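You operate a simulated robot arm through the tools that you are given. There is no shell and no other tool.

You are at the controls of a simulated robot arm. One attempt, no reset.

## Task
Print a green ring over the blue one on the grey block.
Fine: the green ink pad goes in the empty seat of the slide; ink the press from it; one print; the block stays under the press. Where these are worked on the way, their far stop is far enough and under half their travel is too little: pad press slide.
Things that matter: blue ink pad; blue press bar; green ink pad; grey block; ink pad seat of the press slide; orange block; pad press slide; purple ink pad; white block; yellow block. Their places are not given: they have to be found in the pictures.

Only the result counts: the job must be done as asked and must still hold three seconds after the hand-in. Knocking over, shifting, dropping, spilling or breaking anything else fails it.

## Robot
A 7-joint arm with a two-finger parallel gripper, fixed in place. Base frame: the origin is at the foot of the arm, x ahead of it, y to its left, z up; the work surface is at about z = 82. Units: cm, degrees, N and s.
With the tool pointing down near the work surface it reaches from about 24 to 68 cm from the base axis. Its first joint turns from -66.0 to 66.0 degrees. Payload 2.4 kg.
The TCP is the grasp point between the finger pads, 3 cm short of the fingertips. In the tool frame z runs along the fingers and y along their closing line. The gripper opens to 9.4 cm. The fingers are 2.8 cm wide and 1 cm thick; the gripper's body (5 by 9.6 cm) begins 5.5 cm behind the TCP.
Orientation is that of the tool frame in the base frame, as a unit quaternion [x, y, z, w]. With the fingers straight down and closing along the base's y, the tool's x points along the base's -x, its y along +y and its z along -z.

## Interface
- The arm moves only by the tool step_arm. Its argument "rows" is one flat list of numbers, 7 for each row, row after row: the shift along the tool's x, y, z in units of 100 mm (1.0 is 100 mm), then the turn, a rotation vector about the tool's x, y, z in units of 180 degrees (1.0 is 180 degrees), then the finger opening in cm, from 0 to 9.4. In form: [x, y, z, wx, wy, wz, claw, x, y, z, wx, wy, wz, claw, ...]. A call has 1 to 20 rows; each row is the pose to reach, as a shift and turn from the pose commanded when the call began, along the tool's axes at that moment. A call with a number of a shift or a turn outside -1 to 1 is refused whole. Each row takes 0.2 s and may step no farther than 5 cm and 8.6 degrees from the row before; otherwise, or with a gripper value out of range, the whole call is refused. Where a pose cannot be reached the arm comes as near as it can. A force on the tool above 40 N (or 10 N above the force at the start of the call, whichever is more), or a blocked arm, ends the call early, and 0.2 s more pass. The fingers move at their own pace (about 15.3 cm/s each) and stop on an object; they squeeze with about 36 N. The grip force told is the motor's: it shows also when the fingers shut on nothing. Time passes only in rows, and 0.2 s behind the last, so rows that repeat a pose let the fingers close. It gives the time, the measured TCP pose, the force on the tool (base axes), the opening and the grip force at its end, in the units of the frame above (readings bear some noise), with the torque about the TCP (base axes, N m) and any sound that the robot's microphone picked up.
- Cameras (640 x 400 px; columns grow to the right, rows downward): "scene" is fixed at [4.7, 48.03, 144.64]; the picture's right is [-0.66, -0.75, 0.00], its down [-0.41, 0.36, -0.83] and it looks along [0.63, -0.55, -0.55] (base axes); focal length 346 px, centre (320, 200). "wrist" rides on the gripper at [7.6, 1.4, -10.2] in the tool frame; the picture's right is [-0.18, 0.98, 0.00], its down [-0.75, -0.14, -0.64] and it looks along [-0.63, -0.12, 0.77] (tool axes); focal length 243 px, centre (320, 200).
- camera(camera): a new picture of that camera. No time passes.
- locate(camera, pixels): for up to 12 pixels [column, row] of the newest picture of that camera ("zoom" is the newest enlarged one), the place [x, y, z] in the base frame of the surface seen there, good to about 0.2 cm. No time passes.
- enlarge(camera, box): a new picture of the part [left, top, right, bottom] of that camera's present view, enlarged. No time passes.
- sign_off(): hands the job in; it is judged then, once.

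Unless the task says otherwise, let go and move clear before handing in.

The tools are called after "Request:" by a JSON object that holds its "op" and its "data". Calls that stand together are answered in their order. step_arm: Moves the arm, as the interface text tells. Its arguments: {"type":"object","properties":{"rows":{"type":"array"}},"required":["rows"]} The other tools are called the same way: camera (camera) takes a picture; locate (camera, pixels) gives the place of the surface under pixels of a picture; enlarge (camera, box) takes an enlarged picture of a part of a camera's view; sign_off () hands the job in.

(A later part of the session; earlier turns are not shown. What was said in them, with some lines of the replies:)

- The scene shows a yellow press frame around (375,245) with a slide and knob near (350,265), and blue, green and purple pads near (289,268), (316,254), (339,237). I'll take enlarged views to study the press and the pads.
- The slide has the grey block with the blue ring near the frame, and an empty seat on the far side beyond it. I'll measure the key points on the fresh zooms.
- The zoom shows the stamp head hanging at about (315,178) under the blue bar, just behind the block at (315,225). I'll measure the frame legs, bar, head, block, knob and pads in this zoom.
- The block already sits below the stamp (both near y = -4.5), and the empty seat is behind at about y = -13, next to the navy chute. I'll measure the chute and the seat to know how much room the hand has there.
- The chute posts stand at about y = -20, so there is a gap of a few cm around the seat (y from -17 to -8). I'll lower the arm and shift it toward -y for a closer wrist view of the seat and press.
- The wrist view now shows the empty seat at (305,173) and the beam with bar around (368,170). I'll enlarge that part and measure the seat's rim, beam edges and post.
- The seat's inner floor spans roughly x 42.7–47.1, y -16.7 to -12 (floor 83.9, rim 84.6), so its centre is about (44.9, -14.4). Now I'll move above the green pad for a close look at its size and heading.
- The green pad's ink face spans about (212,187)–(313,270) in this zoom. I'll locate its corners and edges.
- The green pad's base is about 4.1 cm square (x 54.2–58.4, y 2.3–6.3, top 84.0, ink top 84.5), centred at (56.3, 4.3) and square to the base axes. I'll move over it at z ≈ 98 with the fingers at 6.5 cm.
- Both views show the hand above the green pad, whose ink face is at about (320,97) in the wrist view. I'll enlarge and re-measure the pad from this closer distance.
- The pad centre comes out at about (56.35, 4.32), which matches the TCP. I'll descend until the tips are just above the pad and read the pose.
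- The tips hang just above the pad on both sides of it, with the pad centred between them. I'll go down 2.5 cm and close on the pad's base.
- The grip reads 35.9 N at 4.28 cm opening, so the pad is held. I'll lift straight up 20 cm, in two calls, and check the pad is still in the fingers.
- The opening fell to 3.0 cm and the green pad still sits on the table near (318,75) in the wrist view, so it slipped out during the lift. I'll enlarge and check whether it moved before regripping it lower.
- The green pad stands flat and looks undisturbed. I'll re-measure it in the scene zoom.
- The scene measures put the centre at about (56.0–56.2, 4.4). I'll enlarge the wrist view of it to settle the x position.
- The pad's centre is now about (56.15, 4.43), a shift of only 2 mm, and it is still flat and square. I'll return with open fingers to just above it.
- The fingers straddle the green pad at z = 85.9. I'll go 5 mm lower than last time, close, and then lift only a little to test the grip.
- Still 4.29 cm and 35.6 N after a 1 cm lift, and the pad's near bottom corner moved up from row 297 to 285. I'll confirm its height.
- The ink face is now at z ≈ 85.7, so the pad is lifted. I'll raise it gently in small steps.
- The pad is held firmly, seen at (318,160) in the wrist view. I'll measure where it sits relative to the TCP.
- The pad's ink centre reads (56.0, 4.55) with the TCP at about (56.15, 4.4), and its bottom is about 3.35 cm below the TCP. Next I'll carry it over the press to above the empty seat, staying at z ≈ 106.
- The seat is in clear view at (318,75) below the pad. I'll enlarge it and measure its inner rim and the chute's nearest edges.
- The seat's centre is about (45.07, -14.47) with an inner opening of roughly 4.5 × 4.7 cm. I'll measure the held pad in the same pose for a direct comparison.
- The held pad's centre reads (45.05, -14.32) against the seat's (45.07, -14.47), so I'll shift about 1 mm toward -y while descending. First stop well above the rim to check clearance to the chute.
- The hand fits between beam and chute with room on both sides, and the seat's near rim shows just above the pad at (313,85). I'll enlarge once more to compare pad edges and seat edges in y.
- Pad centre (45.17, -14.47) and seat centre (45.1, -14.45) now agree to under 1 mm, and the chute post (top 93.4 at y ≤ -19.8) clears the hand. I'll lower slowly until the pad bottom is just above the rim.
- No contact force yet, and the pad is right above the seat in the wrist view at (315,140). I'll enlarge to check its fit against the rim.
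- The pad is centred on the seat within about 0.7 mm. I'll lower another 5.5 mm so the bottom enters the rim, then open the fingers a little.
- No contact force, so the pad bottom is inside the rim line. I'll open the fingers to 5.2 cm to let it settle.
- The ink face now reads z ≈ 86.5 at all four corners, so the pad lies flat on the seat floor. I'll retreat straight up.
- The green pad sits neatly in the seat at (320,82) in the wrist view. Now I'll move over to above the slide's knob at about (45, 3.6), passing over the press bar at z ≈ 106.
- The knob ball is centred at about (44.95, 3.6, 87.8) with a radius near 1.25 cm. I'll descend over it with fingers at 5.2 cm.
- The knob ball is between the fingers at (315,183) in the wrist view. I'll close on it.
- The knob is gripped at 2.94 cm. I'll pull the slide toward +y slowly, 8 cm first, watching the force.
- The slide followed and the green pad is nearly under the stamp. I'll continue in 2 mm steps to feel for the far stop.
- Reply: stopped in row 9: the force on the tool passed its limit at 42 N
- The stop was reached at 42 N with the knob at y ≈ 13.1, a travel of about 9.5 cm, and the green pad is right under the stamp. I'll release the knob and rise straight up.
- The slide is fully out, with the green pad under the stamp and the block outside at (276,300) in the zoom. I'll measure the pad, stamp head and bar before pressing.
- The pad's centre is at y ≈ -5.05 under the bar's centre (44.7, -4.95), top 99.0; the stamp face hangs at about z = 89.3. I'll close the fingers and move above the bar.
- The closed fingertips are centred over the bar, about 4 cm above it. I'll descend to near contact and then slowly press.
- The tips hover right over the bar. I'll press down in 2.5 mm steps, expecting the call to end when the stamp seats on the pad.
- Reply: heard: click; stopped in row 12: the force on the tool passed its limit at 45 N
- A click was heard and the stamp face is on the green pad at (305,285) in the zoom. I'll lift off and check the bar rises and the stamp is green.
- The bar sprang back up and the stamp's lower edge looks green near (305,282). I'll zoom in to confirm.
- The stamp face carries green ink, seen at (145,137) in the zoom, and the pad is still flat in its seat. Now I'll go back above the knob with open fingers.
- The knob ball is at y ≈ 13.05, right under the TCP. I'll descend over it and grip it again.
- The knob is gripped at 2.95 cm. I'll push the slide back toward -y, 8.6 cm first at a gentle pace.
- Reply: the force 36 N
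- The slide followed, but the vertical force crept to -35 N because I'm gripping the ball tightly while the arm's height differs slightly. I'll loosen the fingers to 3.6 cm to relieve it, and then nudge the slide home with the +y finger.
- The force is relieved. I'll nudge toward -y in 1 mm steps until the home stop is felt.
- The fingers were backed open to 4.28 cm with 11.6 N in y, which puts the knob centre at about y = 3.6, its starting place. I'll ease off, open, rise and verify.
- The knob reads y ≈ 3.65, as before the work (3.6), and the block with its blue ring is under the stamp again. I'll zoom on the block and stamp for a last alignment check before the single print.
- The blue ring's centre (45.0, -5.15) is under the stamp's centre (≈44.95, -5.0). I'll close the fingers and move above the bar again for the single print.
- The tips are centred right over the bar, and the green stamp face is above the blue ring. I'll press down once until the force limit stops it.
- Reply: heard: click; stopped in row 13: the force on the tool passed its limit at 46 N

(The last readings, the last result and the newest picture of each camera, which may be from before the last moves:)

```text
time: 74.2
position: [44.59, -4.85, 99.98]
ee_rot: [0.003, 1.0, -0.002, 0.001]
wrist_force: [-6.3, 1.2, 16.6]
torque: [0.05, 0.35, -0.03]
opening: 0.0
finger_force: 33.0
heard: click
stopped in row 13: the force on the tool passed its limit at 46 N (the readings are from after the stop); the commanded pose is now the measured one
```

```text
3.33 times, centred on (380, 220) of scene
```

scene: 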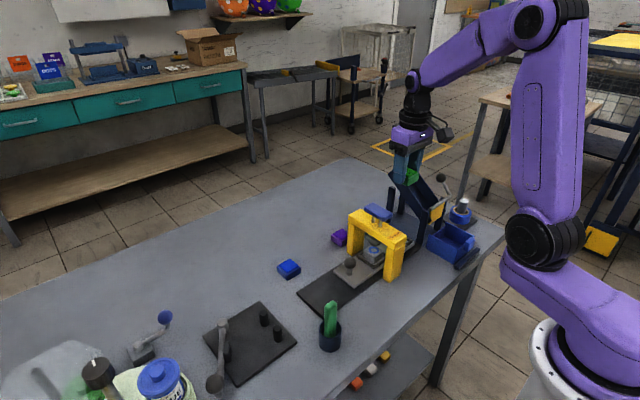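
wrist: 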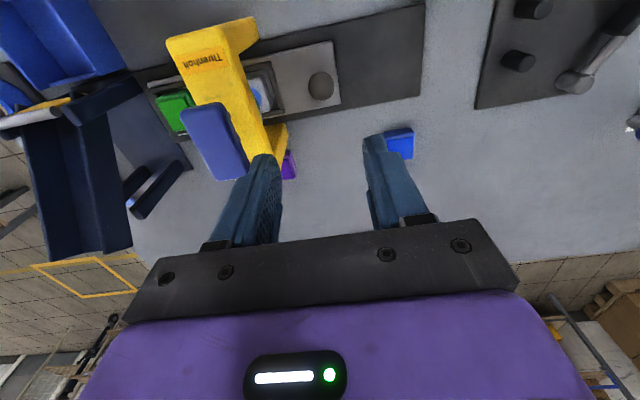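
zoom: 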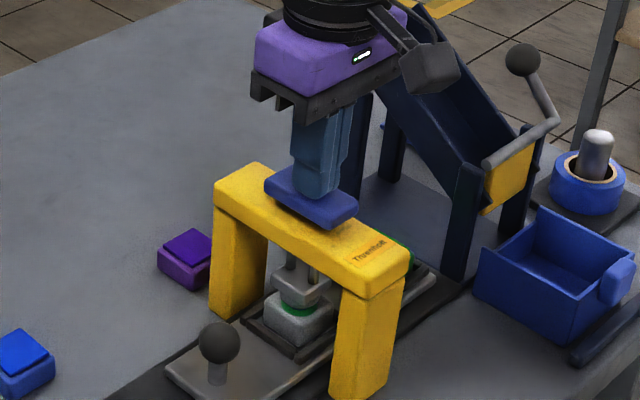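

A click was heard and the stamp is down on the block at (298,305). I'll lift straight off the bar and look at the print.

Request:
{"op": "step_arm", "data": {"rows": [0, 0, -0.03, 0, 0, 0, 0, 0, 0, -0.08, 0, 0, 0, 0, 0, 0, -0.14, 0, 0, 0, 0, 0, 0, -0.2, 0, 0, 0, 0, 0, 0, -0.26, 0, 0, 0, 0, 0, 0, -0.32, 0, 0, 0, 0, 0, 0, -0.42, 0, 0, 0, 0, 0, 0, -0.6, 0, 0, 0, 0, 0, 0, -0.8, 0, 0, 0, 0, 0, 0, -0.9, 0, 0, 0, 0]}}

Request:
{"op": "enlarge", "data": {"camera": "scene", "box": [350, 220, 410, 280]}}

Request:
{"op": "camera", "data": {"camera": "scene"}}

```text
time: 76.4
position: [44.74, -4.82, 108.96]
ee_rot: [0.004, 1.0, -0.002, 0.001]
wrist_force: [-0.8, 0.2, -0.5]
torque: [0.03, 0.0, 0.04]
opening: 0.02
finger_force: 32.7
```

```text
6.67 times, centred on (380, 250) of scene
```

zoom: 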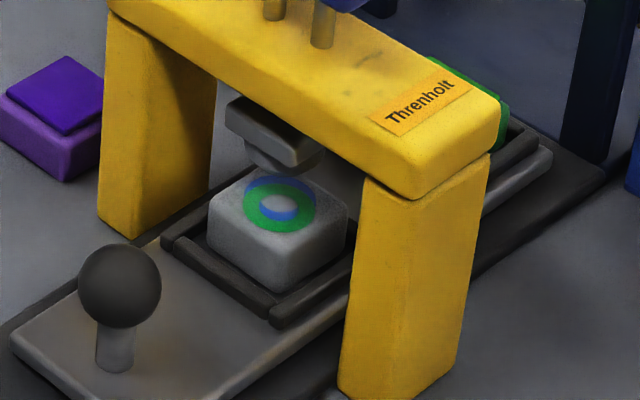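

```text
taken
```

scene: 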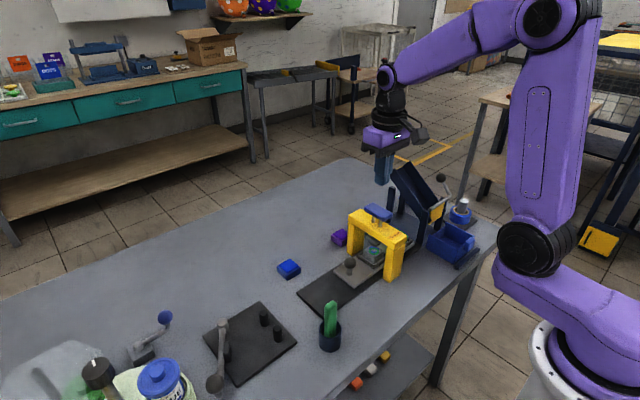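

The print worked: a green ring now lies over the blue one at (279,205) in the zoom, and the bar is back up. I'll move the arm up and clear, then take a last look.

Request:
{"op": "step_arm", "data": {"rows": [0, 0.1, -0.2, 0, 0, 0, 0, 0.1, 0.3, -0.5, 0, 0, 0, 1.0, 0.25, 0.6, -0.7, 0, 0, 0, 4.0, 0.4, 0.85, -0.9, 0, 0, 0, 5.0, 0.5, 0.95, -1.0, 0, 0, 0, 5.0, 0.5, 0.95, -1.0, 0, 0, 0, 5.0]}}

Request:
{"op": "camera", "data": {"camera": "wrist"}}

Request:
{"op": "enlarge", "data": {"camera": "scene", "box": [260, 160, 500, 330]}}

```text
time: 77.8
position: [39.81, 4.76, 118.94]
ee_rot: [0.004, 1.0, -0.001, 0.0]
wrist_force: [0.4, -1.0, 0.1]
torque: [-0.02, -0.02, 0.01]
opening: 5.01
finger_force: 0.1
```

```text
taken
```

wrist: 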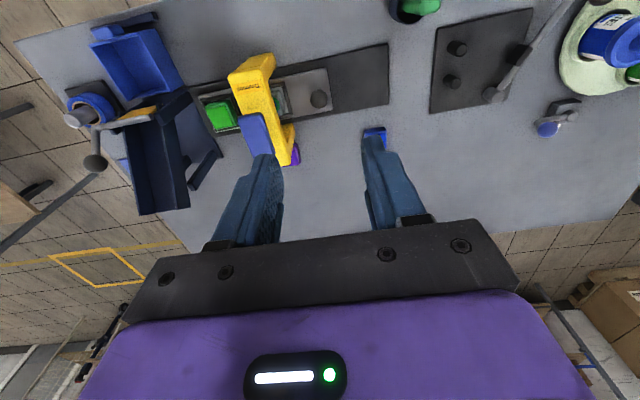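

```text
2.35 times, centred on (380, 245) of scene
```

zoom: 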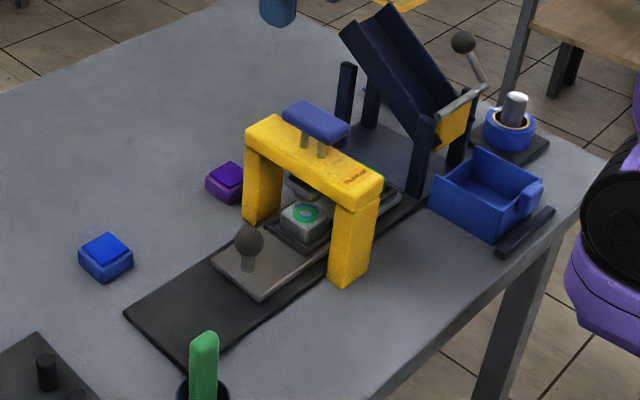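

The block with the green ring over the blue one stands under the press, the slide is home (knob at (249,240), as in the first picture), and the blue and purple pads are where they were. The arm is clear, so I'm handing in.

Request:
{"op": "sign_off", "data": {}}

```text
The job is handed in.
```

The green ring is printed over the blue one on the grey block. The block is still under the press with the slide back at its home stop, and I've handed the job in.

- **Print position:** the green ring sits about 4 mm off the blue ring's centre, by eye from the pictures. With only one print allowed, I left it as it came out.
- **Inking:** the green pad lies flat in the slide's seat. I pulled the slide to its far stop, about 9.5 cm, and pressed the bar once on the pad. A click was heard and the stamp face came up green.
- **Printing:** I pushed the slide home and pressed the bar once on the block. There was a second click, and the bar sprang back up.
- **First grip on the pad:** the green pad slipped out of the fingers on the first lift and moved about 2 mm on the table. I regripped it lower and it held.
- **Surroundings:** nothing else looked disturbed in the final pictures. The blue and purple pads, the chute and the bin are where they were at the start.
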